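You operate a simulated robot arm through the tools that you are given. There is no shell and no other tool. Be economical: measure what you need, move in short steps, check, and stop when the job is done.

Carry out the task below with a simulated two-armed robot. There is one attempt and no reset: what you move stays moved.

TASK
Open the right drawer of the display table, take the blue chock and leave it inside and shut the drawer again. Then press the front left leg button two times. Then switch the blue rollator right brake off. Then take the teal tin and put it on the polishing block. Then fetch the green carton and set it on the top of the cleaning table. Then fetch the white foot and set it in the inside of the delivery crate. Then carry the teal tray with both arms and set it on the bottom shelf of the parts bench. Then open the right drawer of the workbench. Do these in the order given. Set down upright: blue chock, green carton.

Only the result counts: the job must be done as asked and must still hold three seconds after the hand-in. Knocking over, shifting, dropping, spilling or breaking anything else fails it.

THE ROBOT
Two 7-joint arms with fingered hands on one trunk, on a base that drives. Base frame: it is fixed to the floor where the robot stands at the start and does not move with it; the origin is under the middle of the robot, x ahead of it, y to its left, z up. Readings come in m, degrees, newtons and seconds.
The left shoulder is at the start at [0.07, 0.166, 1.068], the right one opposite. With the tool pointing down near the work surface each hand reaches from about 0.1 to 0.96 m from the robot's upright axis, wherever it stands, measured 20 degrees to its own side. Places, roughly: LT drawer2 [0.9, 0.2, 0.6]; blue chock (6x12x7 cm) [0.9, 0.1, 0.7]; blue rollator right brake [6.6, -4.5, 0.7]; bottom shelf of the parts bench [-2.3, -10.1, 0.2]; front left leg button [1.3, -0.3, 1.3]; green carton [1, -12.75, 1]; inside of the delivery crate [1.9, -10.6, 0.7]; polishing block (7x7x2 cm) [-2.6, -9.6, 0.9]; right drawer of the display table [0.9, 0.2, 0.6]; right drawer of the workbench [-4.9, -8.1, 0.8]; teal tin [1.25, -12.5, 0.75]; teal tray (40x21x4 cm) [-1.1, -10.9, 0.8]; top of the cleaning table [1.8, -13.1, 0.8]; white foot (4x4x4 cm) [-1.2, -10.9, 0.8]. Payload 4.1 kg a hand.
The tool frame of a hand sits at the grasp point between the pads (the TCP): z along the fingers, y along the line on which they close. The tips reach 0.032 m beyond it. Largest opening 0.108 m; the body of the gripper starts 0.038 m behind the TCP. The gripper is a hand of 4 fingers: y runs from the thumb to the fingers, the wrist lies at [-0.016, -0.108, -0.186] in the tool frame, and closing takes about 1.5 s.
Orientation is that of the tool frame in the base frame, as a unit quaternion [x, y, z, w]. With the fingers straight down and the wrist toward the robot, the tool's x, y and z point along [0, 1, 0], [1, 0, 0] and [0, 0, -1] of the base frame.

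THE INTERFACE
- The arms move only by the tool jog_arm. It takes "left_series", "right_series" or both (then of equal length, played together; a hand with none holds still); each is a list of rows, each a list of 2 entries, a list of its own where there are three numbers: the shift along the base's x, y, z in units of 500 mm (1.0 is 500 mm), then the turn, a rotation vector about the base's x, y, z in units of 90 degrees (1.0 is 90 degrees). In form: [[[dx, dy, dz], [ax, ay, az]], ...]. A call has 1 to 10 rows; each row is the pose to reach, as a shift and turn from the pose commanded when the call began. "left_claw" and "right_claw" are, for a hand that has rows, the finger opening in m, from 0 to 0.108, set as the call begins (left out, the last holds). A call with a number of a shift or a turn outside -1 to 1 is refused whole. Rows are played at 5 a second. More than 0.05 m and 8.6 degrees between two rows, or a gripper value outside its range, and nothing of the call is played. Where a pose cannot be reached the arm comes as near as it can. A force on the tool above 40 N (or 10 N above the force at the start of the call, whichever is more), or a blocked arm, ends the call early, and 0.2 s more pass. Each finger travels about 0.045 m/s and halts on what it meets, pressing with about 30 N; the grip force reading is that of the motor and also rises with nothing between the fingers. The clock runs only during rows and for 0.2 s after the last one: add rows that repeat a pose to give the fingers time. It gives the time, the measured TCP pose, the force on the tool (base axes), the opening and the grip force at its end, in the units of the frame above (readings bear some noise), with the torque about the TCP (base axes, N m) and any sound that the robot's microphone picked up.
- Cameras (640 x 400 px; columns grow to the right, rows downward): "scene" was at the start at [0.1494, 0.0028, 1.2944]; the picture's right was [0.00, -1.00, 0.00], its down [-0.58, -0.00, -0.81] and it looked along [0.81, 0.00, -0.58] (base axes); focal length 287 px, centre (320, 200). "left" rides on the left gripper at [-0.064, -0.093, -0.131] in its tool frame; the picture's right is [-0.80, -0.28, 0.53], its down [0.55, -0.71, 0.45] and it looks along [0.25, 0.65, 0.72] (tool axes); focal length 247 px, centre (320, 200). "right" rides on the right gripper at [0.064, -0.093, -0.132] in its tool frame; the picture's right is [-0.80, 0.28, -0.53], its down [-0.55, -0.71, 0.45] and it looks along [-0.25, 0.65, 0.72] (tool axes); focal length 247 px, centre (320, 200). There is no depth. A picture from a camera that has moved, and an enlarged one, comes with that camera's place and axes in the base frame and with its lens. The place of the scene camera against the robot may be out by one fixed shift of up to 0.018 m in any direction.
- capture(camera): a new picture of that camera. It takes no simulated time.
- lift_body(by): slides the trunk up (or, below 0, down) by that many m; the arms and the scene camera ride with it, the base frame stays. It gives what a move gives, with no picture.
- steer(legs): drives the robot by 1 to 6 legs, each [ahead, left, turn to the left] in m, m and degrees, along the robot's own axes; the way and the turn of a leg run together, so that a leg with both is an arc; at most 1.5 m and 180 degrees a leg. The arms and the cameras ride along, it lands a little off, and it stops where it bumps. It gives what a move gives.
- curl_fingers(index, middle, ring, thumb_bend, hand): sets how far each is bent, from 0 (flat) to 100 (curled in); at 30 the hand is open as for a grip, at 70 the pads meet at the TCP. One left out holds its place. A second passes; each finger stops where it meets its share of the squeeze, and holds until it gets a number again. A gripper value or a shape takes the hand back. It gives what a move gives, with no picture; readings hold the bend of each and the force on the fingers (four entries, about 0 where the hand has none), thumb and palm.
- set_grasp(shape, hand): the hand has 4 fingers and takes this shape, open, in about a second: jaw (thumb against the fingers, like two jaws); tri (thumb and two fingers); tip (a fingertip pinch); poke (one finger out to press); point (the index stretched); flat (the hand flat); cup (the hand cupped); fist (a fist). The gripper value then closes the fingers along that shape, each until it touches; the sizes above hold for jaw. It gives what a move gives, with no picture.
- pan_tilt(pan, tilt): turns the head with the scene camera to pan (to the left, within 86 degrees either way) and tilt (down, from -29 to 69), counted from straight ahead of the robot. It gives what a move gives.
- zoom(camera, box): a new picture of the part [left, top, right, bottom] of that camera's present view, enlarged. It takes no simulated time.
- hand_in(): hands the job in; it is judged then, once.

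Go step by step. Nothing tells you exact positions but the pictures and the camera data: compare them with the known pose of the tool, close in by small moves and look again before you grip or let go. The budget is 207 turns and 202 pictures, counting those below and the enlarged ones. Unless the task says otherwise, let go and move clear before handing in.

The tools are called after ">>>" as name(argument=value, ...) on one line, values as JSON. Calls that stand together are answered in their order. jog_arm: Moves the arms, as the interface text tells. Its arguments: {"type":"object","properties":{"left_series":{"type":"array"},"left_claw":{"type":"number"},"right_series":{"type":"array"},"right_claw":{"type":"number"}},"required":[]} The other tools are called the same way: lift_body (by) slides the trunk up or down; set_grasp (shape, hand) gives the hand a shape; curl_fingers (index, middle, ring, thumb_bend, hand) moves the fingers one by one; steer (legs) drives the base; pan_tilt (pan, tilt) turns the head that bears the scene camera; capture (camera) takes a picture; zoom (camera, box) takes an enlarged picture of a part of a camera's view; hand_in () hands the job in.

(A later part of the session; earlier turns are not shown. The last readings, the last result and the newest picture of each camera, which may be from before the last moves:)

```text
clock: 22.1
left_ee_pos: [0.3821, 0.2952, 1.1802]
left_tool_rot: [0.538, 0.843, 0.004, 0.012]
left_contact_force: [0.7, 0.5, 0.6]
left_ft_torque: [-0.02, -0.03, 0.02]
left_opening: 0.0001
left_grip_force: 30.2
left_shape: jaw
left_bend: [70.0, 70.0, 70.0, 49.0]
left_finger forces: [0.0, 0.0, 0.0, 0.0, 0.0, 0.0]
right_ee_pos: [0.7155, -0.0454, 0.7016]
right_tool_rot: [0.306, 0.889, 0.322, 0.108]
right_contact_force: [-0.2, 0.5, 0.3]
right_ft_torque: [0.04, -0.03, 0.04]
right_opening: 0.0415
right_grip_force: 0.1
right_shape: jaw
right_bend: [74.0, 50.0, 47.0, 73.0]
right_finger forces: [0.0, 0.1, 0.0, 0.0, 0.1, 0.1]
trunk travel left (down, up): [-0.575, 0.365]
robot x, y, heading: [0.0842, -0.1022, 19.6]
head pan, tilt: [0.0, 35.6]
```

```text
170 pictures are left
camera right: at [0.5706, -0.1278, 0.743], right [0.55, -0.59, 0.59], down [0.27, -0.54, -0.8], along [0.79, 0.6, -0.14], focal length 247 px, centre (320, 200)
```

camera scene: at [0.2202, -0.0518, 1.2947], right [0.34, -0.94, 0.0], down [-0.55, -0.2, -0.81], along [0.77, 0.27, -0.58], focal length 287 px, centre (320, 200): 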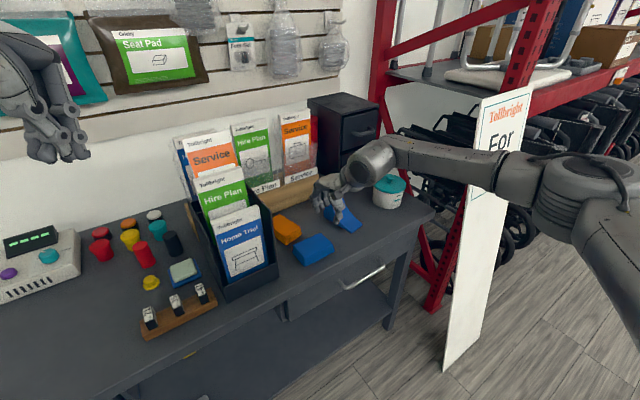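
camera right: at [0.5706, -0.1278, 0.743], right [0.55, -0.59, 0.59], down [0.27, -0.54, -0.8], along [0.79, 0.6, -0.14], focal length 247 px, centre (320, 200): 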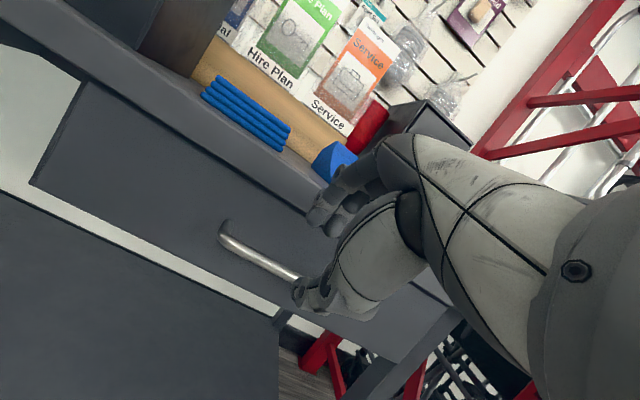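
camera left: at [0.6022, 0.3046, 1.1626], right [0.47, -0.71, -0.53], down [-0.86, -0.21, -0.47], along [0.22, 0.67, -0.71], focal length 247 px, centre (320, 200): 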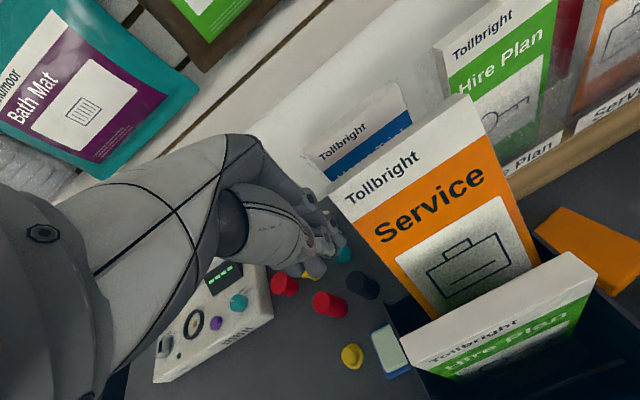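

The view now clearly shows the bar at z≈0.632. I'll advance along the tool direction to put the fingers around it.

>>> jog_arm(right_series=[[[0.026, 0.023, -0.042], [0, 0, 0]], [[0.052, 0.046, -0.085], [0, 0, 0]], [[0.078, 0.068, -0.127], [0, 0, 0]]])

>>> zoom(camera="right", box=[180, 150, 460, 400])

```text
clock: 22.9
left_ee_pos: [0.382, 0.2953, 1.1801]
left_tool_rot: [0.538, 0.843, 0.005, 0.011]
left_contact_force: [0.3, 0.6, -0.2]
left_ft_torque: [0.01, -0.01, 0.01]
left_opening: 0.0
left_grip_force: 30.2
left_shape: jaw
left_bend: [70.0, 70.0, 70.0, 49.0]
left_finger forces: [0.1, 0.0, 0.0, 0.0, 0.0, 0.1]
right_ee_pos: [0.7543, -0.0145, 0.6377]
right_tool_rot: [0.308, 0.889, 0.322, 0.11]
right_contact_force: [0.3, 0.0, -0.3]
right_ft_torque: [0.02, 0.01, 0.0]
right_opening: 0.0419
right_grip_force: 0.0
right_shape: jaw
right_bend: [74.0, 50.0, 47.0, 73.0]
right_finger forces: [0.0, 0.1, 0.1, 0.0, 0.0, 0.0]
trunk travel left (down, up): [-0.575, 0.365]
robot x, y, heading: [0.0816, -0.1044, 19.5]
head pan, tilt: [0.0, 35.6]
```

```text
1.60 times, centred on (320, 275) of right
camera zoom: at [0.6082, -0.0964, 0.6797], right [0.55, -0.59, 0.59], down [0.27, -0.54, -0.8], along [0.79, 0.6, -0.14], focal length 395 px, centre (320, 80)
```

zoom: 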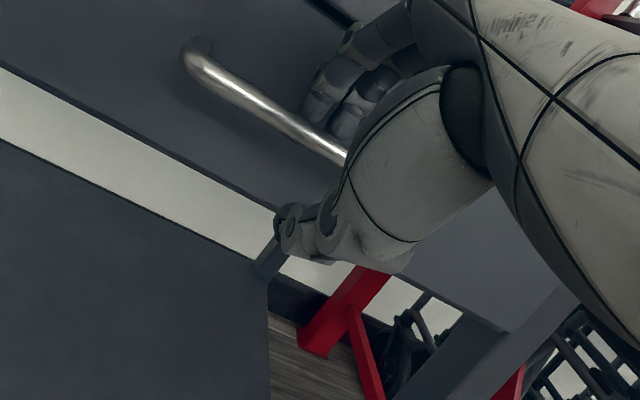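

The bar sits between the fingers and thumb with no contact. Closing now.

>>> jog_arm(right_series=[[[0, 0, 0], [0, 0, 0]], [[0, 0, 0], [0, 0, 0]], [[0, 0, 0], [0, 0, 0]], [[0, 0, 0], [0, 0, 0]], [[0, 0, 0], [0, 0, 0]], [[0, 0, 0], [0, 0, 0]]], right_claw=0.0)

```text
clock: 24.3
left_ee_pos: [0.3825, 0.2958, 1.1799]
left_tool_rot: [0.538, 0.843, 0.004, 0.01]
left_contact_force: [-0.3, -0.3, -0.1]
left_ft_torque: [0.0, -0.01, -0.01]
left_opening: 0.0
left_grip_force: 30.0
left_shape: jaw
left_bend: [70.0, 70.0, 70.0, 49.0]
left_finger forces: [0.0, 0.0, 0.0, 0.0, 0.0, 0.1]
right_ee_pos: [0.7537, -0.0136, 0.638]
right_tool_rot: [0.307, 0.889, 0.323, 0.108]
right_contact_force: [2.3, 1.6, -1.5]
right_ft_torque: [-0.1, -0.12, 0.05]
right_opening: 0.0092
right_grip_force: 30.0
right_shape: jaw
right_bend: [74.0, 53.0, 51.0, 52.0]
right_finger forces: [14.9, 7.8, 3.7, 0.0, 25.7, 0.0]
trunk travel left (down, up): [-0.575, 0.365]
robot x, y, heading: [0.08, -0.1004, 19.5]
head pan, tilt: [0.0, 35.6]
```

Gripped the bar (9 mm opening). Pulling the drawer straight out along (-0.615, -0.789).

>>> jog_arm(right_series=[[[-0.034, -0.043, 0], [0, 0, 0]], [[-0.068, -0.087, 0], [0, 0, 0]], [[-0.101, -0.13, 0], [0, 0, 0]], [[-0.135, -0.174, 0], [0, 0, 0]], [[-0.169, -0.217, 0], [0, 0, 0]], [[-0.203, -0.26, 0], [0, 0, 0]], [[-0.236, -0.304, 0], [0, 0, 0]], [[-0.27, -0.347, 0], [0, 0, 0]]])

>>> capture(camera="scene")

```text
clock: 26.1
left_ee_pos: [0.3828, 0.2933, 1.1815]
left_tool_rot: [0.538, 0.843, 0.006, 0.01]
left_contact_force: [0.3, 0.2, 0.7]
left_ft_torque: [0.02, -0.01, -0.01]
left_opening: 0.0
left_grip_force: 30.2
left_shape: jaw
left_bend: [70.0, 70.0, 70.0, 49.0]
left_finger forces: [0.0, 0.1, 0.0, 0.0, 0.1, 0.0]
right_ee_pos: [0.6231, -0.1916, 0.6371]
right_tool_rot: [0.308, 0.888, 0.323, 0.111]
right_contact_force: [26.5, -18.8, 11.9]
right_ft_torque: [0.0, -0.57, -0.72]
right_opening: 0.0097
right_grip_force: 29.5
right_shape: jaw
right_bend: [74.0, 53.0, 50.0, 52.0]
right_finger forces: [16.8, 9.7, 4.9, 0.1, 23.9, 0.0]
trunk travel left (down, up): [-0.575, 0.365]
robot x, y, heading: [0.08, -0.0996, 19.7]
head pan, tilt: [0.0, 35.6]
```

```text
168 pictures are left
camera scene: at [0.2234, -0.0543, 1.2946], right [0.33, -0.94, 0.0], down [-0.55, -0.19, -0.81], along [0.77, 0.27, -0.58], focal length 287 px, centre (320, 200)
```

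scene: 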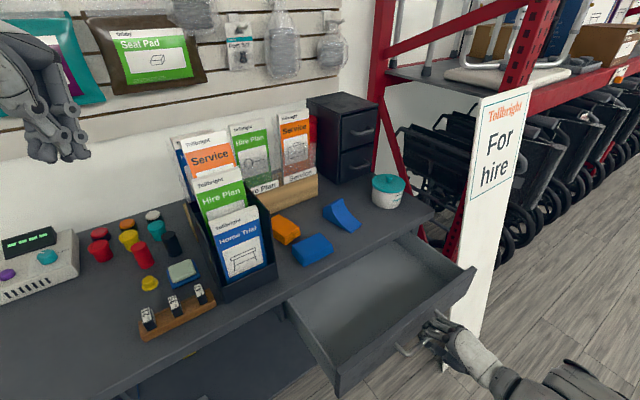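

The drawer is open about 22 cm and empty. I'll release the handle and back the right hand off along its own axis, then up.

>>> jog_arm(right_series=[[[0, 0, 0], [0, 0, 0]], [[0, 0, 0], [0, 0, 0]], [[0, 0, 0], [0, 0, 0]], [[0, 0, 0], [0, 0, 0]], [[-0.03, -0.039, 0.055], [0, 0, 0]], [[-0.06, -0.078, 0.11], [0, 0, 0]], [[-0.08, -0.1, 0.19], [0, 0, 0]], [[-0.1, -0.12, 0.27], [0, 0, 0]], [[-0.13, -0.14, 0.35], [0, 0, 0]], [[-0.16, -0.16, 0.43], [0, 0, 0]]], right_claw=0.06)

>>> capture(camera="scene")

```text
clock: 28.3
left_ee_pos: [0.3808, 0.2947, 1.1812]
left_tool_rot: [0.537, 0.843, 0.004, 0.01]
left_contact_force: [-0.2, 0.5, 0.1]
left_ft_torque: [-0.02, -0.01, -0.02]
left_opening: 0.0001
left_grip_force: 30.0
left_shape: jaw
left_bend: [70.0, 70.0, 70.0, 49.0]
left_finger forces: [0.0, 0.0, 0.1, 0.0, 0.0, 0.1]
right_ee_pos: [0.5379, -0.2651, 0.8512]
right_tool_rot: [0.307, 0.889, 0.323, 0.108]
right_contact_force: [0.0, -0.5, -0.4]
right_ft_torque: [0.0, 0.0, 0.01]
right_opening: 0.0598
right_grip_force: 0.0
right_shape: jaw
right_bend: [74.0, 43.0, 40.0, 69.0]
right_finger forces: [0.1, 0.0, 0.1, 0.1, 0.0, 0.0]
trunk travel left (down, up): [-0.575, 0.365]
robot x, y, heading: [0.0802, -0.1003, 19.8]
head pan, tilt: [0.0, 35.6]
```

```text
167 pictures are left
camera scene: at [0.2211, -0.0511, 1.2945], right [0.34, -0.94, 0.0], down [-0.55, -0.2, -0.81], along [0.77, 0.27, -0.58], focal length 287 px, centre (320, 200)
```

scene: 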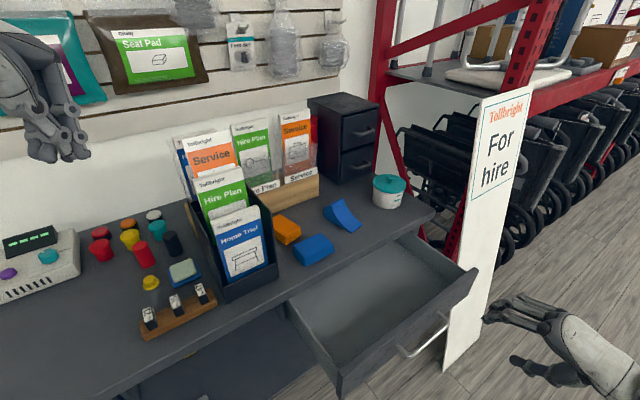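

The drawer is open and clear. I'll turn the base back to heading 0 so the left hand can pick the chock comfortably.

>>> steer(legs=[[0, 0, -19.7]])

>>> capture(camera="scene")

```text
clock: 29.7
left_ee_pos: [0.4951, 0.1732, 1.1802]
left_tool_rot: [0.67, 0.742, 0.003, 0.011]
left_contact_force: [-0.1, 0.4, -0.3]
left_ft_torque: [0.02, -0.02, -0.04]
left_opening: 0.0004
left_grip_force: 29.7
left_shape: jaw
left_bend: [70.0, 70.0, 70.0, 49.0]
left_finger forces: [0.0, 0.0, 0.0, 0.0, 0.1, 0.0]
right_ee_pos: [0.4595, -0.406, 0.8518]
right_tool_rot: [0.45, 0.825, 0.3, 0.161]
right_contact_force: [-0.3, -0.1, -0.5]
right_ft_torque: [-0.01, -0.01, 0.04]
right_opening: 0.0596
right_grip_force: 0.1
right_shape: jaw
right_bend: [74.0, 43.0, 40.0, 69.0]
right_finger forces: [0.0, 0.0, 0.0, 0.1, 0.0, 0.0]
trunk travel left (down, up): [-0.575, 0.365]
robot x, y, heading: [0.0814, -0.098, 0.2]
head pan, tilt: [0.0, 35.6]
```

```text
166 pictures are left
camera scene: at [0.2302, -0.0972, 1.2945], right [0.01, -1.0, 0.0], down [-0.58, 0.0, -0.81], along [0.81, 0.01, -0.58], focal length 287 px, centre (320, 200)
```

scene: 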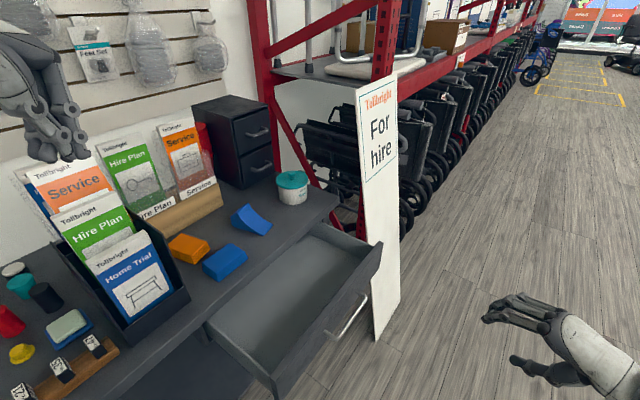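

Moving the left hand high over the table toward the chock and turning it to close across the chock's 6 cm width.

>>> jog_arm(left_series=[[[0.076, -0.013, 0.0], [0, 0, -0.04]], [[0.152, -0.026, 0.0], [0, 0, -0.08]], [[0.229, -0.04, 0.0], [0, 0, -0.12]], [[0.305, -0.053, 0.0], [0, 0, -0.16]], [[0.381, -0.066, -0.02], [0, 0, -0.2]], [[0.458, -0.08, -0.04], [0, 0, -0.24]], [[0.534, -0.093, -0.08], [0, 0, -0.28]], [[0.61, -0.106, -0.12], [0, 0, -0.32]], [[0.68, -0.106, -0.18], [0, 0, -0.32]], [[0.74, -0.106, -0.24], [0, 0, -0.32]]], left_claw=0.09)

>>> capture(camera="left")

>>> capture(camera="scene")

```text
clock: 31.9
left_ee_pos: [0.8645, 0.123, 1.0566]
left_tool_rot: [0.834, 0.551, 0.0, 0.011]
left_contact_force: [0.3, -0.8, -0.6]
left_ft_torque: [0.03, 0.02, 0.0]
left_opening: 0.0901
left_grip_force: 0.0
left_shape: jaw
left_bend: [26.0, 34.0, 32.0, 51.0]
left_finger forces: [0.0, 0.0, 0.0, 0.0, 0.0, 0.1]
right_ee_pos: [0.4605, -0.4061, 0.8516]
right_tool_rot: [0.451, 0.826, 0.299, 0.161]
right_contact_force: [-0.1, 0.3, 0.5]
right_ft_torque: [0.02, 0.01, 0.01]
right_opening: 0.0595
right_grip_force: 0.1
right_shape: jaw
right_bend: [74.0, 43.0, 40.0, 69.0]
right_finger forces: [0.0, 0.0, 0.0, 0.0, 0.0, 0.1]
trunk travel left (down, up): [-0.575, 0.365]
robot x, y, heading: [0.0826, -0.098, 0.4]
head pan, tilt: [0.0, 35.6]
```

```text
165 pictures are left
camera left: at [0.7524, 0.1017, 1.188], right [-0.57, -0.63, -0.53], down [-0.43, 0.77, -0.47], along [0.7, -0.04, -0.71], focal length 247 px, centre (320, 200)
```

left: 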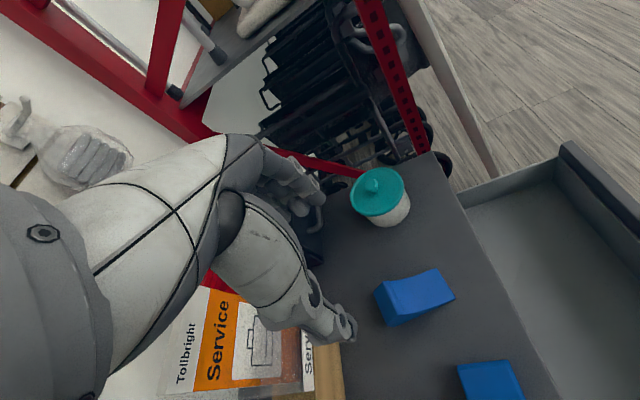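

```text
164 pictures are left
camera scene: at [0.2317, -0.0972, 1.2943], right [0.01, -1.0, 0.0], down [-0.58, 0.0, -0.81], along [0.81, 0.01, -0.58], focal length 287 px, centre (320, 200)
```

scene: 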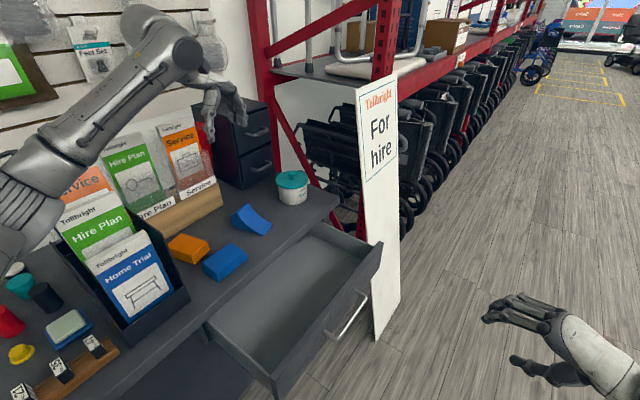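

The left forearm would pass over the brochures when lowered, so I'll raise the trunk by 0.22 m so the arm reaches down more steeply.

>>> lift_body(by=0.22)

>>> jog_arm(left_series=[[[0.02, 0.0, -0.08], [0, 0, -0.01]], [[0.04, 0.002, -0.16], [0, 0, -0.02]], [[0.06, 0.004, -0.24], [0, 0, -0.033]], [[0.071, 0.006, -0.32], [0, 0, -0.033]], [[0.071, 0.006, -0.4], [0, 0, -0.033]], [[0.071, 0.006, -0.48], [0, 0, -0.033]], [[0.071, 0.006, -0.56], [0, 0, -0.033]], [[0.071, 0.006, -0.64], [0, 0, -0.033]], [[0.071, 0.006, -0.7], [0, 0, -0.033]]])

>>> capture(camera="scene")

>>> capture(camera="left")

```text
clock: 34.2
left_ee_pos: [0.8633, 0.1198, 1.2774]
left_tool_rot: [0.834, 0.552, 0.0, 0.012]
left_contact_force: [0.4, 0.4, -0.2]
left_ft_torque: [0.03, 0.01, 0.02]
left_opening: 0.09
left_grip_force: 0.1
left_shape: jaw
left_bend: [26.0, 34.0, 32.0, 51.0]
left_finger forces: [0.0, 0.0, 0.1, 0.0, 0.1, 0.0]
right_ee_pos: [0.46, -0.4061, 1.0717]
right_tool_rot: [0.451, 0.825, 0.299, 0.162]
right_contact_force: [0.7, -0.9, 0.0]
right_ft_torque: [0.0, -0.01, -0.01]
right_opening: 0.0599
right_grip_force: 0.1
right_shape: jaw
right_bend: [74.0, 43.0, 40.0, 69.0]
right_finger forces: [0.0, 0.0, 0.0, 0.0, 0.0, 0.1]
trunk travel left (down, up): [-0.795, 0.145]
robot x, y, heading: [0.0804, -0.1005, 0.5]
head pan, tilt: [0.0, 35.6]
```

```text
clock: 36.2
left_ee_pos: [0.8974, 0.1253, 0.9256]
left_tool_rot: [0.848, 0.53, -0.001, 0.011]
left_contact_force: [0.8, 0.5, 0.4]
left_ft_torque: [0.02, 0.02, 0.01]
left_opening: 0.09
left_grip_force: 0.1
left_shape: jaw
left_bend: [26.0, 34.0, 32.0, 51.0]
left_finger forces: [0.1, 0.0, 0.0, 0.0, 0.1, 0.0]
right_ee_pos: [0.4603, -0.4064, 1.0707]
right_tool_rot: [0.451, 0.825, 0.3, 0.161]
right_contact_force: [-0.8, -0.3, 0.6]
right_ft_torque: [-0.01, -0.01, -0.02]
right_opening: 0.0595
right_grip_force: 0.1
right_shape: jaw
right_bend: [74.0, 43.0, 40.0, 69.0]
right_finger forces: [0.0, 0.1, 0.0, 0.1, 0.0, 0.1]
trunk travel left (down, up): [-0.795, 0.145]
robot x, y, heading: [0.0823, -0.103, 0.3]
head pan, tilt: [0.0, 35.6]
```

```text
163 pictures are left
camera scene: at [0.2309, -0.0971, 1.5144], right [0.01, -1.0, 0.0], down [-0.58, 0.0, -0.81], along [0.81, 0.01, -0.58], focal length 287 px, centre (320, 200)
```

scene: 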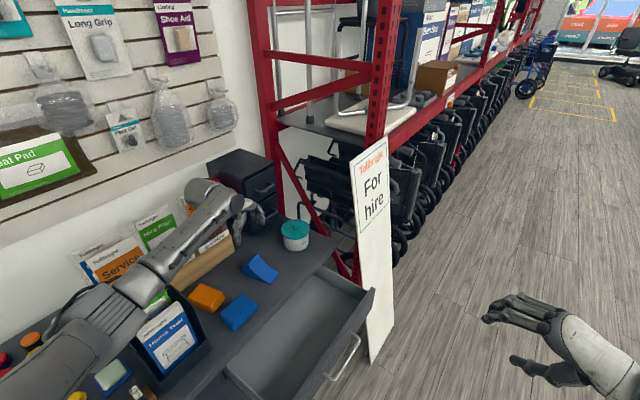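

```text
162 pictures are left
camera left: at [0.7854, 0.1112, 1.058], right [-0.6, -0.6, -0.53], down [-0.39, 0.79, -0.47], along [0.7, -0.08, -0.71], focal length 247 px, centre (320, 200)
```

left: 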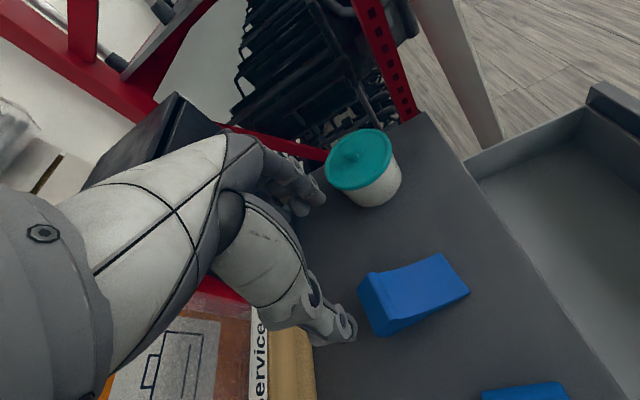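

The forearm would run too close to the front brochure, so I'll raise the trunk further and shift the base to the right along the table. That way the arm comes in clear of the box.

>>> lift_body(by=0.14)

>>> steer(legs=[[0.12, -0.1, 0]])

>>> capture(camera="scene")

>>> capture(camera="left")

```text
clock: 37.9
left_ee_pos: [0.8986, 0.1263, 1.0658]
left_tool_rot: [0.848, 0.53, 0.0, 0.013]
left_contact_force: [-0.3, 0.1, -0.8]
left_ft_torque: [-0.01, -0.01, 0.02]
left_opening: 0.09
left_grip_force: 0.1
left_shape: jaw
left_bend: [26.0, 34.0, 32.0, 51.0]
left_finger forces: [0.2, 0.1, 0.0, 0.1, 0.0, 0.1]
right_ee_pos: [0.4606, -0.4057, 1.2115]
right_tool_rot: [0.451, 0.825, 0.3, 0.161]
right_contact_force: [0.4, -0.6, 0.5]
right_ft_torque: [0.03, -0.01, -0.02]
right_opening: 0.0598
right_grip_force: 0.0
right_shape: jaw
right_bend: [74.0, 43.0, 40.0, 69.0]
right_finger forces: [0.1, 0.1, 0.1, 0.0, 0.0, 0.0]
trunk travel left (down, up): [-0.935, 0.005]
robot x, y, heading: [0.0812, -0.1016, 0.3]
head pan, tilt: [0.0, 35.6]
```

```text
clock: 39.3
left_ee_pos: [1.0209, 0.03, 1.0681]
left_tool_rot: [0.848, 0.53, 0.0, 0.013]
left_contact_force: [-0.2, 0.7, 0.3]
left_ft_torque: [-0.01, 0.01, 0.01]
left_opening: 0.0899
left_grip_force: 0.1
left_shape: jaw
left_bend: [26.0, 34.0, 32.0, 51.0]
left_finger forces: [0.1, 0.0, 0.1, 0.0, 0.0, 0.0]
right_ee_pos: [0.5794, -0.5006, 1.2131]
right_tool_rot: [0.451, 0.825, 0.3, 0.163]
right_contact_force: [-0.5, -0.1, -0.1]
right_ft_torque: [0.0, -0.03, -0.02]
right_opening: 0.0597
right_grip_force: 0.0
right_shape: jaw
right_bend: [74.0, 43.0, 40.0, 69.0]
right_finger forces: [0.0, 0.1, 0.1, 0.0, 0.0, 0.0]
trunk travel left (down, up): [-0.935, 0.005]
robot x, y, heading: [0.2015, -0.1958, 0.3]
head pan, tilt: [0.0, 35.6]
```

```text
161 pictures are left
camera scene: at [0.3507, -0.1908, 1.6547], right [0.01, -1.0, 0.0], down [-0.58, 0.0, -0.81], along [0.81, 0.0, -0.58], focal length 287 px, centre (320, 200)
```

scene: 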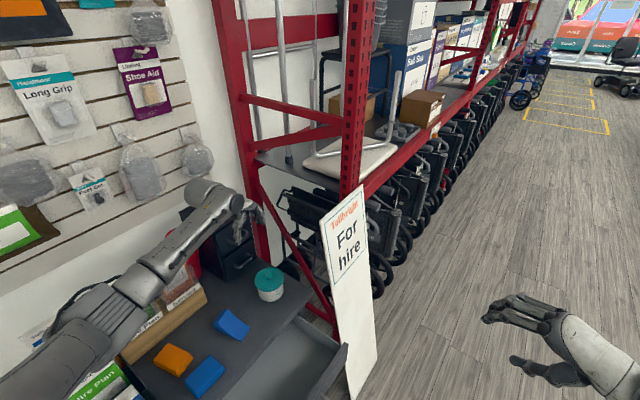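

```text
160 pictures are left
camera left: at [0.9065, 0.0166, 1.1995], right [-0.6, -0.6, -0.53], down [-0.39, 0.79, -0.47], along [0.7, -0.08, -0.71], focal length 247 px, centre (320, 200)
```

left: 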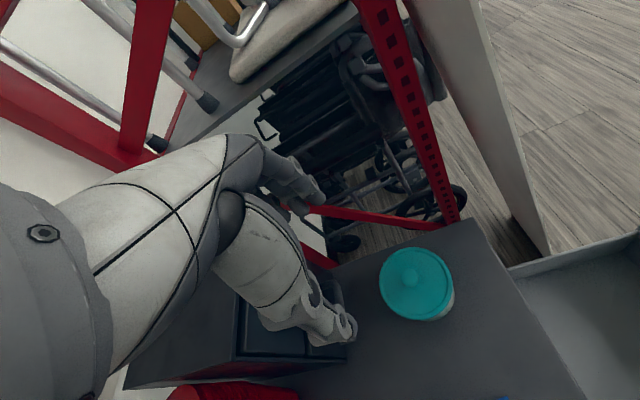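

Bringing the left hand back over the chock (0.899, 0.125), then lowering to z 0.82.

>>> jog_arm(left_series=[[[-0.061, 0.048, 0], [0, 0, 0]], [[-0.122, 0.095, 0], [0, 0, 0]], [[-0.183, 0.143, 0], [0, 0, 0]], [[-0.244, 0.19, 0], [0, 0, 0]], [[-0.244, 0.19, -0.08], [0, 0, 0]], [[-0.244, 0.19, -0.16], [0, 0, 0]], [[-0.244, 0.19, -0.24], [0, 0, 0]], [[-0.244, 0.19, -0.32], [0, 0, 0]], [[-0.244, 0.19, -0.4], [0, 0, 0]], [[-0.244, 0.19, -0.48], [0, 0, 0]]])

>>> capture(camera="scene")

>>> capture(camera="left")

```text
clock: 41.5
left_ee_pos: [0.9006, 0.1229, 0.8248]
left_tool_rot: [0.848, 0.53, 0.0, 0.012]
left_contact_force: [-0.5, 0.3, -0.1]
left_ft_torque: [0.0, -0.01, -0.01]
left_opening: 0.0901
left_grip_force: 0.0
left_shape: jaw
left_bend: [26.0, 34.0, 32.0, 51.0]
left_finger forces: [0.0, 0.0, 0.0, 0.1, 0.0, 0.0]
right_ee_pos: [0.5826, -0.5018, 1.2125]
right_tool_rot: [0.451, 0.825, 0.3, 0.161]
right_contact_force: [-0.3, 0.2, 0.0]
right_ft_torque: [0.03, 0.0, -0.01]
right_opening: 0.0598
right_grip_force: 0.0
right_shape: jaw
right_bend: [74.0, 43.0, 40.0, 69.0]
right_finger forces: [0.0, 0.0, 0.0, 0.0, 0.1, 0.0]
trunk travel left (down, up): [-0.935, 0.005]
robot x, y, heading: [0.2035, -0.1936, 0.3]
head pan, tilt: [0.0, 35.6]
```

```text
159 pictures are left
camera scene: at [0.3541, -0.1931, 1.6544], right [0.01, -1.0, 0.0], down [-0.58, 0.0, -0.81], along [0.81, 0.01, -0.58], focal length 287 px, centre (320, 200)
```

scene: 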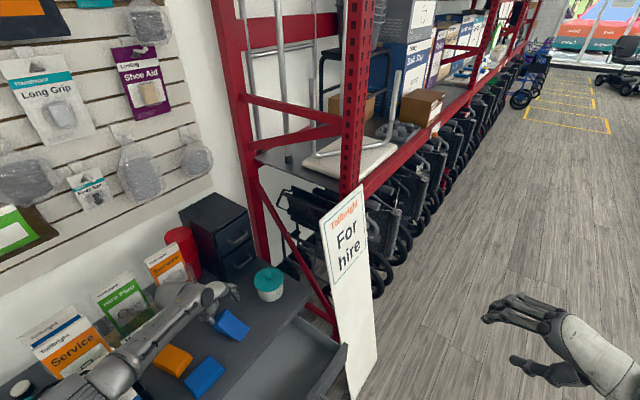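

```text
158 pictures are left
camera left: at [0.7863, 0.1096, 0.956], right [-0.6, -0.6, -0.53], down [-0.39, 0.79, -0.47], along [0.7, -0.07, -0.71], focal length 247 px, centre (320, 200)
```

left: 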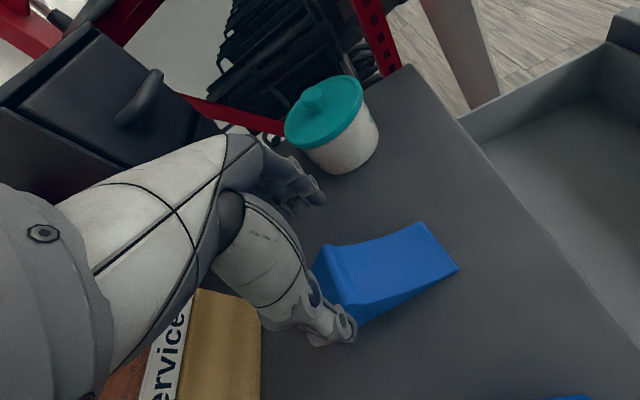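

The forearm is now well above the brochures (about z 1.1) and the hand is lined up over the chock. Lowering the last 7 cm and closing.

>>> jog_arm(left_series=[[[-0.002, 0.014, -0.05], [0, 0, 0]], [[-0.002, 0.014, -0.1], [0, 0, 0]], [[-0.002, 0.014, -0.136], [0, 0, 0]]])

>>> capture(camera="left")

```text
clock: 42.3
left_ee_pos: [0.8961, 0.1269, 0.7607]
left_tool_rot: [0.848, 0.53, 0.0, 0.011]
left_contact_force: [0.6, -0.3, 0.7]
left_ft_torque: [-0.01, 0.01, 0.0]
left_opening: 0.0901
left_grip_force: 0.0
left_shape: jaw
left_bend: [26.0, 34.0, 32.0, 51.0]
left_finger forces: [0.0, 0.0, 0.1, 0.0, 0.0, 0.0]
left hand out of reach, approached as far as the arm can: row 3
right_ee_pos: [0.582, -0.5028, 1.2121]
right_tool_rot: [0.451, 0.825, 0.3, 0.162]
right_contact_force: [-0.1, -0.3, -0.1]
right_ft_torque: [0.02, -0.03, 0.04]
right_opening: 0.0596
right_grip_force: 0.0
right_shape: jaw
right_bend: [74.0, 43.0, 40.0, 69.0]
right_finger forces: [0.1, 0.2, 0.1, 0.0, 0.0, 0.0]
trunk travel left (down, up): [-0.935, 0.005]
robot x, y, heading: [0.2046, -0.1959, 0.3]
head pan, tilt: [0.0, 35.6]
```

```text
157 pictures are left
camera left: at [0.7824, 0.1124, 0.8916], right [-0.6, -0.6, -0.53], down [-0.39, 0.79, -0.47], along [0.7, -0.07, -0.71], focal length 247 px, centre (320, 200)
```

left: 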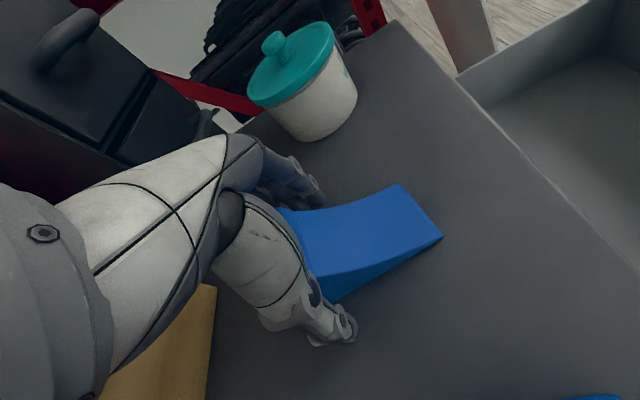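

The fingers straddle the chock. The arm is at full stretch, so I'll lower the trunk 1.2 cm for a firmer hold, then close.

>>> lift_body(by=-0.013)

>>> jog_arm(left_series=[[[0, 0, 0], [0, 0, 0]], [[0, 0, 0], [0, 0, 0]], [[0, 0, 0], [0, 0, 0]], [[0, 0, 0], [0, 0, 0]], [[0, 0, 0], [0, 0, 0]], [[0, 0, 0], [0, 0, 0]], [[0, 0, 0], [0, 0, 0]]], left_claw=0.03)

>>> capture(camera="left")

```text
clock: 42.9
left_ee_pos: [0.8968, 0.1259, 0.7522]
left_tool_rot: [0.848, 0.531, 0.004, 0.012]
left_contact_force: [4.6, -1.3, 31.5]
left_ft_torque: [0.8, 1.26, -0.02]
left_opening: 0.0892
left_grip_force: 0.0
left_shape: jaw
left_bend: [26.0, 33.0, 32.0, 51.0]
left_finger forces: [0.0, 2.7, 0.1, 0.1, 28.5, 0.0]
right_ee_pos: [0.58, -0.5041, 1.1993]
right_tool_rot: [0.451, 0.824, 0.301, 0.163]
right_contact_force: [-0.3, 0.1, 0.4]
right_ft_torque: [-0.04, 0.01, -0.02]
right_opening: 0.0596
right_grip_force: 0.1
right_shape: jaw
right_bend: [74.0, 43.0, 40.0, 69.0]
right_finger forces: [0.1, 0.0, 0.0, 0.1, 0.1, 0.1]
trunk travel left (down, up): [-0.922, 0.018]
robot x, y, heading: [0.2029, -0.1952, 0.2]
head pan, tilt: [0.0, 35.6]
```

```text
clock: 43.7
left_ee_pos: [0.8977, 0.1286, 0.7523]
left_tool_rot: [0.848, 0.53, 0.005, 0.012]
left_contact_force: [-8.5, 4.3, 29.0]
left_ft_torque: [0.76, 1.52, 0.08]
left_opening: 0.0558
left_grip_force: 25.7
left_shape: jaw
left_bend: [74.0, 46.0, 47.0, 64.0]
left_finger forces: [13.7, 0.0, 0.0, 0.0, 42.2, 0.0]
right_ee_pos: [0.5791, -0.5031, 1.2003]
right_tool_rot: [0.451, 0.824, 0.301, 0.163]
right_contact_force: [0.5, -0.1, 0.3]
right_ft_torque: [-0.01, -0.02, -0.04]
right_opening: 0.0596
right_grip_force: 0.0
right_shape: jaw
right_bend: [74.0, 43.0, 40.0, 69.0]
right_finger forces: [0.1, 0.0, 0.1, 0.1, 0.0, 0.1]
trunk travel left (down, up): [-0.922, 0.018]
robot x, y, heading: [0.2019, -0.199, 0.6]
head pan, tilt: [0.0, 35.6]
stopped in row 3 (left hand): the force on the tool passed its limit at 43 N (the readings are from after the stop); the commanded pose is now the measured one
```

```text
156 pictures are left
camera left: at [0.7828, 0.1138, 0.884], right [-0.59, -0.6, -0.53], down [-0.38, 0.8, -0.47], along [0.71, -0.07, -0.7], focal length 247 px, centre (320, 200)
```

left: 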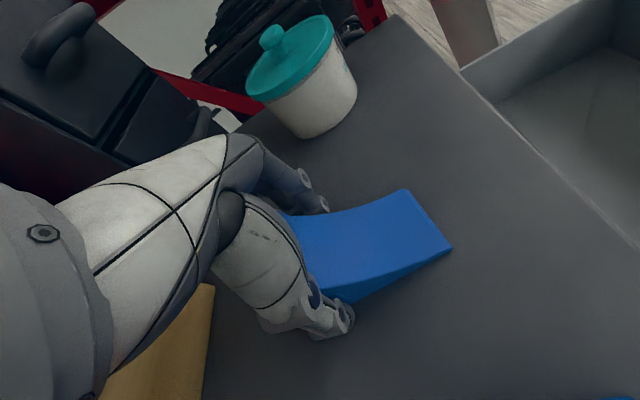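

The thumb touched the table. I'll raise 8 mm and finish closing.

>>> jog_arm(left_series=[[[0, 0, 0.014], [0, 0, 0]], [[0, 0, 0.016], [0, 0, 0]], [[0, 0, 0.016], [0, 0, 0]], [[0, 0, 0.016], [0, 0, 0]], [[0, 0, 0.016], [0, 0, 0]], [[0, 0, 0.016], [0, 0, 0]]], left_claw=0.0)

>>> jog_arm(left_series=[[[0, 0, 0.04], [0, 0, 0]], [[0, 0, 0.08], [0, 0, 0]], [[0, 0, 0.14], [0, 0, 0]], [[0, 0, 0.2], [0, 0, 0]]])

>>> capture(camera="left")

```text
clock: 45.1
left_ee_pos: [0.898, 0.1265, 0.7561]
left_tool_rot: [0.848, 0.529, 0.001, 0.012]
left_contact_force: [-0.7, 0.2, -3.6]
left_ft_torque: [0.0, -0.03, -0.03]
left_opening: 0.0498
left_grip_force: 30.7
left_shape: jaw
left_bend: [72.0, 49.0, 51.0, 66.0]
left_finger forces: [22.4, 1.0, 4.8, 0.1, 28.1, 0.0]
right_ee_pos: [0.5827, -0.5029, 1.1991]
right_tool_rot: [0.451, 0.825, 0.3, 0.162]
right_contact_force: [-0.3, -0.6, 0.0]
right_ft_torque: [0.0, 0.03, 0.01]
right_opening: 0.0598
right_grip_force: 0.1
right_shape: jaw
right_bend: [74.0, 43.0, 40.0, 69.0]
right_finger forces: [0.0, 0.1, 0.1, 0.0, 0.1, 0.1]
trunk travel left (down, up): [-0.922, 0.018]
robot x, y, heading: [0.2037, -0.1978, 0.1]
head pan, tilt: [0.0, 35.6]
```

```text
clock: 46.1
left_ee_pos: [0.8957, 0.1276, 0.8576]
left_tool_rot: [0.848, 0.53, 0.001, 0.012]
left_contact_force: [-0.4, -0.3, -3.5]
left_ft_torque: [-0.01, -0.03, 0.01]
left_opening: 0.0495
left_grip_force: 29.7
left_shape: jaw
left_bend: [72.0, 49.0, 51.0, 66.0]
left_finger forces: [22.4, 1.0, 4.8, 0.0, 28.1, 0.0]
right_ee_pos: [0.582, -0.5014, 1.1992]
right_tool_rot: [0.451, 0.825, 0.3, 0.162]
right_contact_force: [0.2, -0.2, 0.6]
right_ft_torque: [-0.01, 0.01, -0.03]
right_opening: 0.0599
right_grip_force: 0.1
right_shape: jaw
right_bend: [74.0, 43.0, 40.0, 69.0]
right_finger forces: [0.1, 0.1, 0.1, 0.0, 0.1, 0.1]
trunk travel left (down, up): [-0.922, 0.018]
robot x, y, heading: [0.2048, -0.1995, 0.4]
head pan, tilt: [0.0, 35.6]
```

```text
155 pictures are left
camera left: at [0.7814, 0.1129, 0.9895], right [-0.6, -0.6, -0.53], down [-0.39, 0.79, -0.47], along [0.7, -0.08, -0.71], focal length 247 px, centre (320, 200)
```

left: 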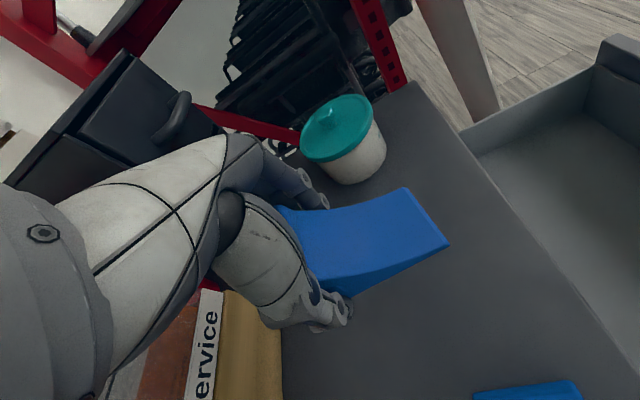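

The chock is held level. Carrying it over the open drawer, staying above rim height.

>>> jog_arm(left_series=[[[-0.054, -0.064, 0], [0, 0, 0]], [[-0.108, -0.128, 0], [0, 0, 0]], [[-0.162, -0.192, 0], [0, 0, 0]], [[-0.216, -0.256, 0], [0, 0, 0]], [[-0.27, -0.32, 0], [0, 0, 0]], [[-0.324, -0.384, 0], [0, 0, 0]], [[-0.324, -0.384, -0.08], [0, 0, 0]], [[-0.324, -0.384, -0.14], [0, 0, 0]]])

>>> capture(camera="left")

>>> capture(camera="scene")

```text
clock: 47.9
left_ee_pos: [0.7356, -0.0657, 0.7848]
left_tool_rot: [0.848, 0.53, 0.001, 0.012]
left_contact_force: [-0.2, 0.0, -3.6]
left_ft_torque: [0.0, -0.07, 0.0]
left_opening: 0.0495
left_grip_force: 30.0
left_shape: jaw
left_bend: [72.0, 49.0, 51.0, 66.0]
left_finger forces: [22.3, 1.1, 4.6, 0.1, 28.0, 0.0]
right_ee_pos: [0.5837, -0.5017, 1.1989]
right_tool_rot: [0.452, 0.825, 0.3, 0.161]
right_contact_force: [-0.2, 0.1, 0.2]
right_ft_torque: [0.02, 0.0, 0.02]
right_opening: 0.0597
right_grip_force: 0.1
right_shape: jaw
right_bend: [74.0, 43.0, 40.0, 69.0]
right_finger forces: [0.1, 0.0, 0.0, 0.0, 0.0, 0.0]
trunk travel left (down, up): [-0.922, 0.018]
robot x, y, heading: [0.203, -0.1971, 0.5]
head pan, tilt: [0.0, 35.6]
```

```text
154 pictures are left
camera left: at [0.6202, -0.0812, 0.9155], right [-0.6, -0.6, -0.53], down [-0.39, 0.79, -0.47], along [0.7, -0.07, -0.71], focal length 247 px, centre (320, 200)
```

left: 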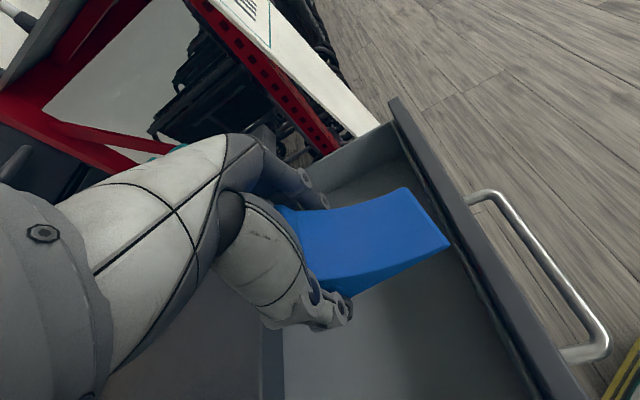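

```text
153 pictures are left
camera scene: at [0.3547, -0.1927, 1.6414], right [0.01, -1.0, 0.0], down [-0.58, 0.0, -0.81], along [0.81, 0.0, -0.58], focal length 287 px, centre (320, 200)
```

scene: 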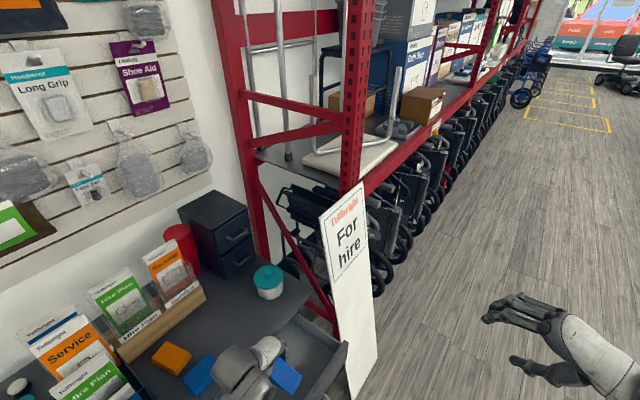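

Chock is over the drawer interior. I'll move it about 1 cm deeper, then lower.

>>> jog_arm(left_series=[[[0.015, 0.019, 0], [0, 0, 0]], [[0.015, 0.019, -0.08], [0, 0, 0]], [[0.015, 0.019, -0.16], [0, 0, 0]], [[0.015, 0.019, -0.22], [0, 0, 0]], [[0.015, 0.019, -0.25], [0, 0, 0]]])

>>> capture(camera="left")

```text
clock: 49.1
left_ee_pos: [0.7419, -0.0561, 0.6619]
left_tool_rot: [0.848, 0.529, 0.001, 0.011]
left_contact_force: [-1.3, 0.5, -4.0]
left_ft_torque: [-0.02, -0.04, -0.01]
left_opening: 0.0495
left_grip_force: 30.0
left_shape: jaw
left_bend: [72.0, 49.0, 51.0, 67.0]
left_finger forces: [22.2, 1.2, 4.7, 0.0, 28.0, 0.1]
right_ee_pos: [0.5824, -0.503, 1.1997]
right_tool_rot: [0.452, 0.824, 0.3, 0.162]
right_contact_force: [-0.8, -0.6, 0.3]
right_ft_torque: [0.03, 0.0, -0.02]
right_opening: 0.0598
right_grip_force: 0.0
right_shape: jaw
right_bend: [74.0, 43.0, 40.0, 69.0]
right_finger forces: [0.0, 0.0, 0.0, 0.1, 0.0, 0.0]
trunk travel left (down, up): [-0.922, 0.018]
robot x, y, heading: [0.2052, -0.2004, 0.2]
head pan, tilt: [0.0, 35.6]
```

```text
152 pictures are left
camera left: at [0.6286, -0.0692, 0.7937], right [-0.6, -0.6, -0.53], down [-0.39, 0.79, -0.47], along [0.7, -0.07, -0.71], focal length 247 px, centre (320, 200)
```

left: 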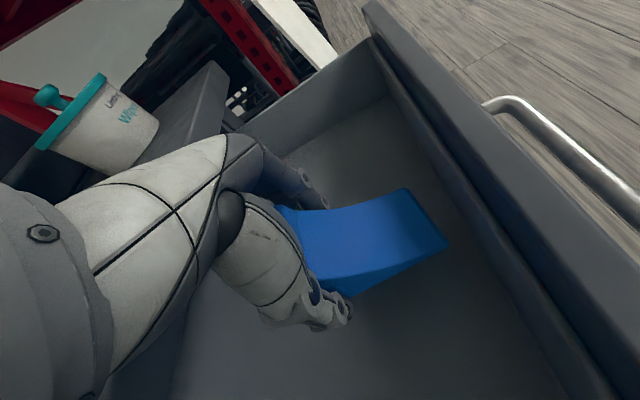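

Inside the drawer with good clearance. Lowering in small steps until it touches the floor.

>>> jog_arm(left_series=[[[0, 0, -0.02], [0, 0, 0]], [[0, 0, -0.04], [0, 0, 0]], [[0, 0, -0.06], [0, 0, 0]], [[0, 0, -0.075], [0, 0, 0]], [[0, 0, -0.09], [0, 0, 0]], [[0, 0, -0.105], [0, 0, 0]], [[0, 0, -0.12], [0, 0, 0]]])

>>> capture(camera="left")

```text
clock: 50.7
left_ee_pos: [0.7405, -0.0619, 0.6103]
left_tool_rot: [0.85, 0.527, -0.001, 0.016]
left_contact_force: [-2.3, -1.0, 22.9]
left_ft_torque: [0.13, 0.47, 0.06]
left_opening: 0.0496
left_grip_force: 30.1
left_shape: jaw
left_bend: [72.0, 49.0, 51.0, 67.0]
left_finger forces: [22.0, 1.1, 4.4, 0.1, 44.7, 0.0]
left hand out of reach, approached as far as the arm can: row 6, 7
right_ee_pos: [0.58, -0.5036, 1.1999]
right_tool_rot: [0.451, 0.824, 0.301, 0.163]
right_contact_force: [0.0, -0.1, 0.8]
right_ft_torque: [0.0, 0.0, -0.02]
right_opening: 0.0598
right_grip_force: 0.0
right_shape: jaw
right_bend: [74.0, 43.0, 40.0, 69.0]
right_finger forces: [0.0, 0.0, 0.0, 0.0, 0.0, 0.0]
trunk travel left (down, up): [-0.922, 0.018]
robot x, y, heading: [0.2057, -0.1969, 0.1]
head pan, tilt: [0.0, 35.6]
```

```text
151 pictures are left
camera left: at [0.6261, -0.0732, 0.7417], right [-0.6, -0.6, -0.52], down [-0.38, 0.79, -0.48], along [0.7, -0.09, -0.71], focal length 247 px, centre (320, 200)
```

left: 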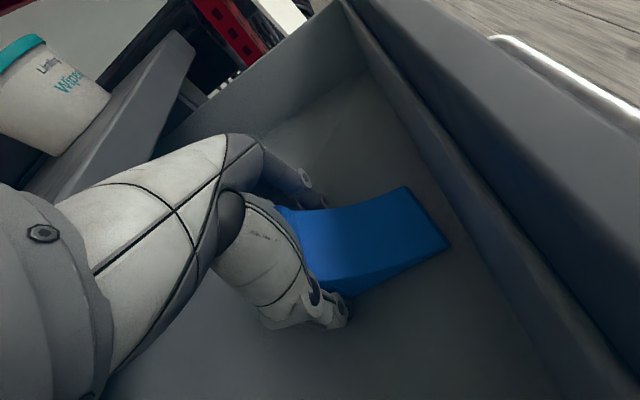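

It's on the drawer floor (23 N up). Releasing and lifting straight out.

>>> jog_arm(left_series=[[[0, 0, 0.004], [0, 0, 0]], [[0, 0, 0.006], [0, 0, 0]], [[0, 0, 0.006], [0, 0, 0]], [[0, 0, 0.006], [0, 0, 0]], [[0, 0, 0.05], [0, 0, 0]], [[0, 0, 0.12], [0, 0, 0]], [[0, 0, 0.2], [0, 0, 0]], [[0, 0, 0.29], [0, 0, 0]], [[0, 0, 0.38], [0, 0, 0]], [[0, 0, 0.46], [0, 0, 0]]], left_claw=0.09)

>>> capture(camera="left")

```text
clock: 52.9
left_ee_pos: [0.7374, -0.0585, 0.8374]
left_tool_rot: [0.848, 0.53, 0.002, 0.013]
left_contact_force: [-0.5, -0.1, -0.5]
left_ft_torque: [0.01, 0.0, 0.0]
left_opening: 0.09
left_grip_force: 0.0
left_shape: jaw
left_bend: [26.0, 34.0, 32.0, 51.0]
left_finger forces: [0.0, 0.0, 0.0, 0.0, 0.0, 0.1]
right_ee_pos: [0.5828, -0.5017, 1.1982]
right_tool_rot: [0.45, 0.826, 0.3, 0.161]
right_contact_force: [0.6, -0.1, -0.6]
right_ft_torque: [0.0, -0.02, -0.01]
right_opening: 0.0595
right_grip_force: 0.0
right_shape: jaw
right_bend: [74.0, 43.0, 40.0, 69.0]
right_finger forces: [0.1, 0.1, 0.0, 0.0, 0.1, 0.0]
trunk travel left (down, up): [-0.922, 0.018]
robot x, y, heading: [0.2071, -0.1984, 0.3]
head pan, tilt: [0.0, 35.6]
```

```text
150 pictures are left
camera left: at [0.6235, -0.072, 0.9689], right [-0.6, -0.6, -0.53], down [-0.39, 0.79, -0.47], along [0.7, -0.07, -0.71], focal length 247 px, centre (320, 200)
```

left: 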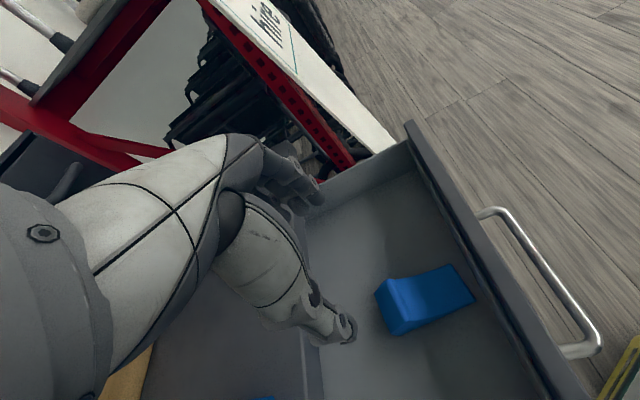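

The chock stands upright in the drawer. Next I'll bring the closed left hand around in front of the handle to push the drawer shut.

>>> jog_arm(left_series=[[[-0.059, -0.065, 0.02], [0, 0, 0]], [[-0.118, -0.13, 0.02], [0, 0, 0]], [[-0.177, -0.194, 0.02], [0, 0, 0]], [[-0.236, -0.259, 0.02], [0, 0, 0]], [[-0.295, -0.323, 0.0], [0, 0, 0]], [[-0.295, -0.323, -0.08], [0, 0, 0]], [[-0.295, -0.323, -0.16], [0, 0, 0]], [[-0.295, -0.323, -0.24], [0, 0, 0]], [[-0.295, -0.323, -0.32], [0, 0, 0]], [[-0.295, -0.323, -0.4], [0, 0, 0]]], left_claw=0.0)

>>> capture(camera="left")

>>> pan_tilt(pan=0, tilt=60)

>>> capture(camera="scene")

```text
clock: 55.3
left_ee_pos: [0.5765, -0.1147, 0.6004]
left_tool_rot: [0.85, 0.523, 0.032, -0.049]
left_contact_force: [-0.2, -0.1, -0.3]
left_ft_torque: [0.0, -0.02, 0.03]
left_opening: 0.0002
left_grip_force: 29.3
left_shape: jaw
left_bend: [70.0, 70.0, 70.0, 49.0]
left_finger forces: [0.0, 0.0, 0.1, 0.0, 0.0, 0.1]
right_ee_pos: [0.5814, -0.5016, 1.1985]
right_tool_rot: [0.45, 0.825, 0.301, 0.161]
right_contact_force: [-0.4, 0.0, -0.4]
right_ft_torque: [-0.02, -0.01, 0.01]
right_opening: 0.0597
right_grip_force: 0.0
right_shape: jaw
right_bend: [74.0, 43.0, 40.0, 69.0]
right_finger forces: [0.1, 0.1, 0.0, 0.0, 0.0, 0.0]
trunk travel left (down, up): [-0.922, 0.018]
robot x, y, heading: [0.2055, -0.1961, 0.4]
head pan, tilt: [0.0, 35.6]
stopped in row 10 (left hand): the arm was blocked; the commanded pose is now the measured one
```

```text
149 pictures are left
camera left: at [0.4648, -0.1455, 0.7309], right [-0.61, -0.52, -0.6], down [-0.38, 0.85, -0.35], along [0.69, 0.01, -0.72], focal length 247 px, centre (320, 200)
```

left: 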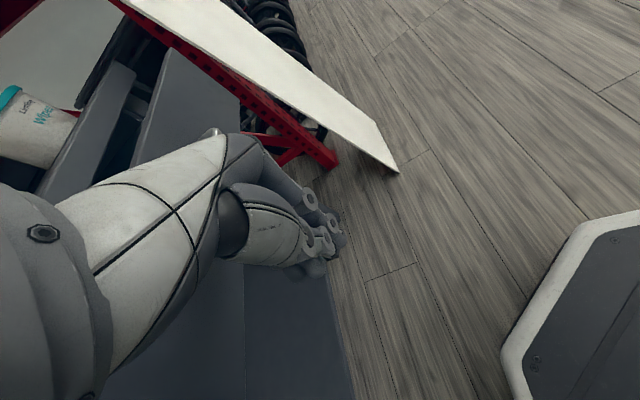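

```text
clock: 56.2
left_ee_pos: [0.5778, -0.1164, 0.6016]
left_tool_rot: [0.85, 0.523, 0.03, -0.049]
left_contact_force: [0.1, -0.4, -0.2]
left_ft_torque: [0.0, 0.01, 0.01]
left_opening: 0.0002
left_grip_force: 30.1
left_shape: jaw
left_bend: [70.0, 70.0, 70.0, 49.0]
left_finger forces: [0.0, 0.1, 0.0, 0.0, 0.0, 0.1]
right_ee_pos: [0.5828, -0.5025, 1.2001]
right_tool_rot: [0.451, 0.825, 0.299, 0.162]
right_contact_force: [-0.2, -1.0, -0.9]
right_ft_torque: [-0.06, -0.01, -0.05]
right_opening: 0.0595
right_grip_force: 0.1
right_shape: jaw
right_bend: [74.0, 43.0, 40.0, 69.0]
right_finger forces: [0.1, 0.0, 0.0, 0.0, 0.0, 0.0]
trunk travel left (down, up): [-0.922, 0.018]
robot x, y, heading: [0.2097, -0.1954, 0.2]
head pan, tilt: [0.0, 60.0]
```

```text
148 pictures are left
camera scene: at [0.3324, -0.1929, 1.6081], right [0.01, -1.0, 0.0], down [-0.87, -0.01, -0.5], along [0.5, 0.0, -0.87], focal length 287 px, centre (320, 200)
```

scene: 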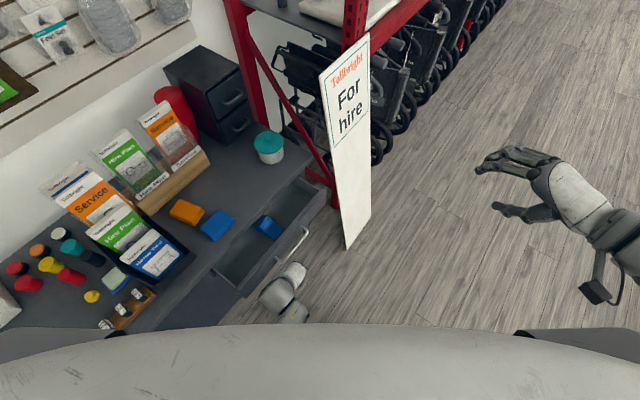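

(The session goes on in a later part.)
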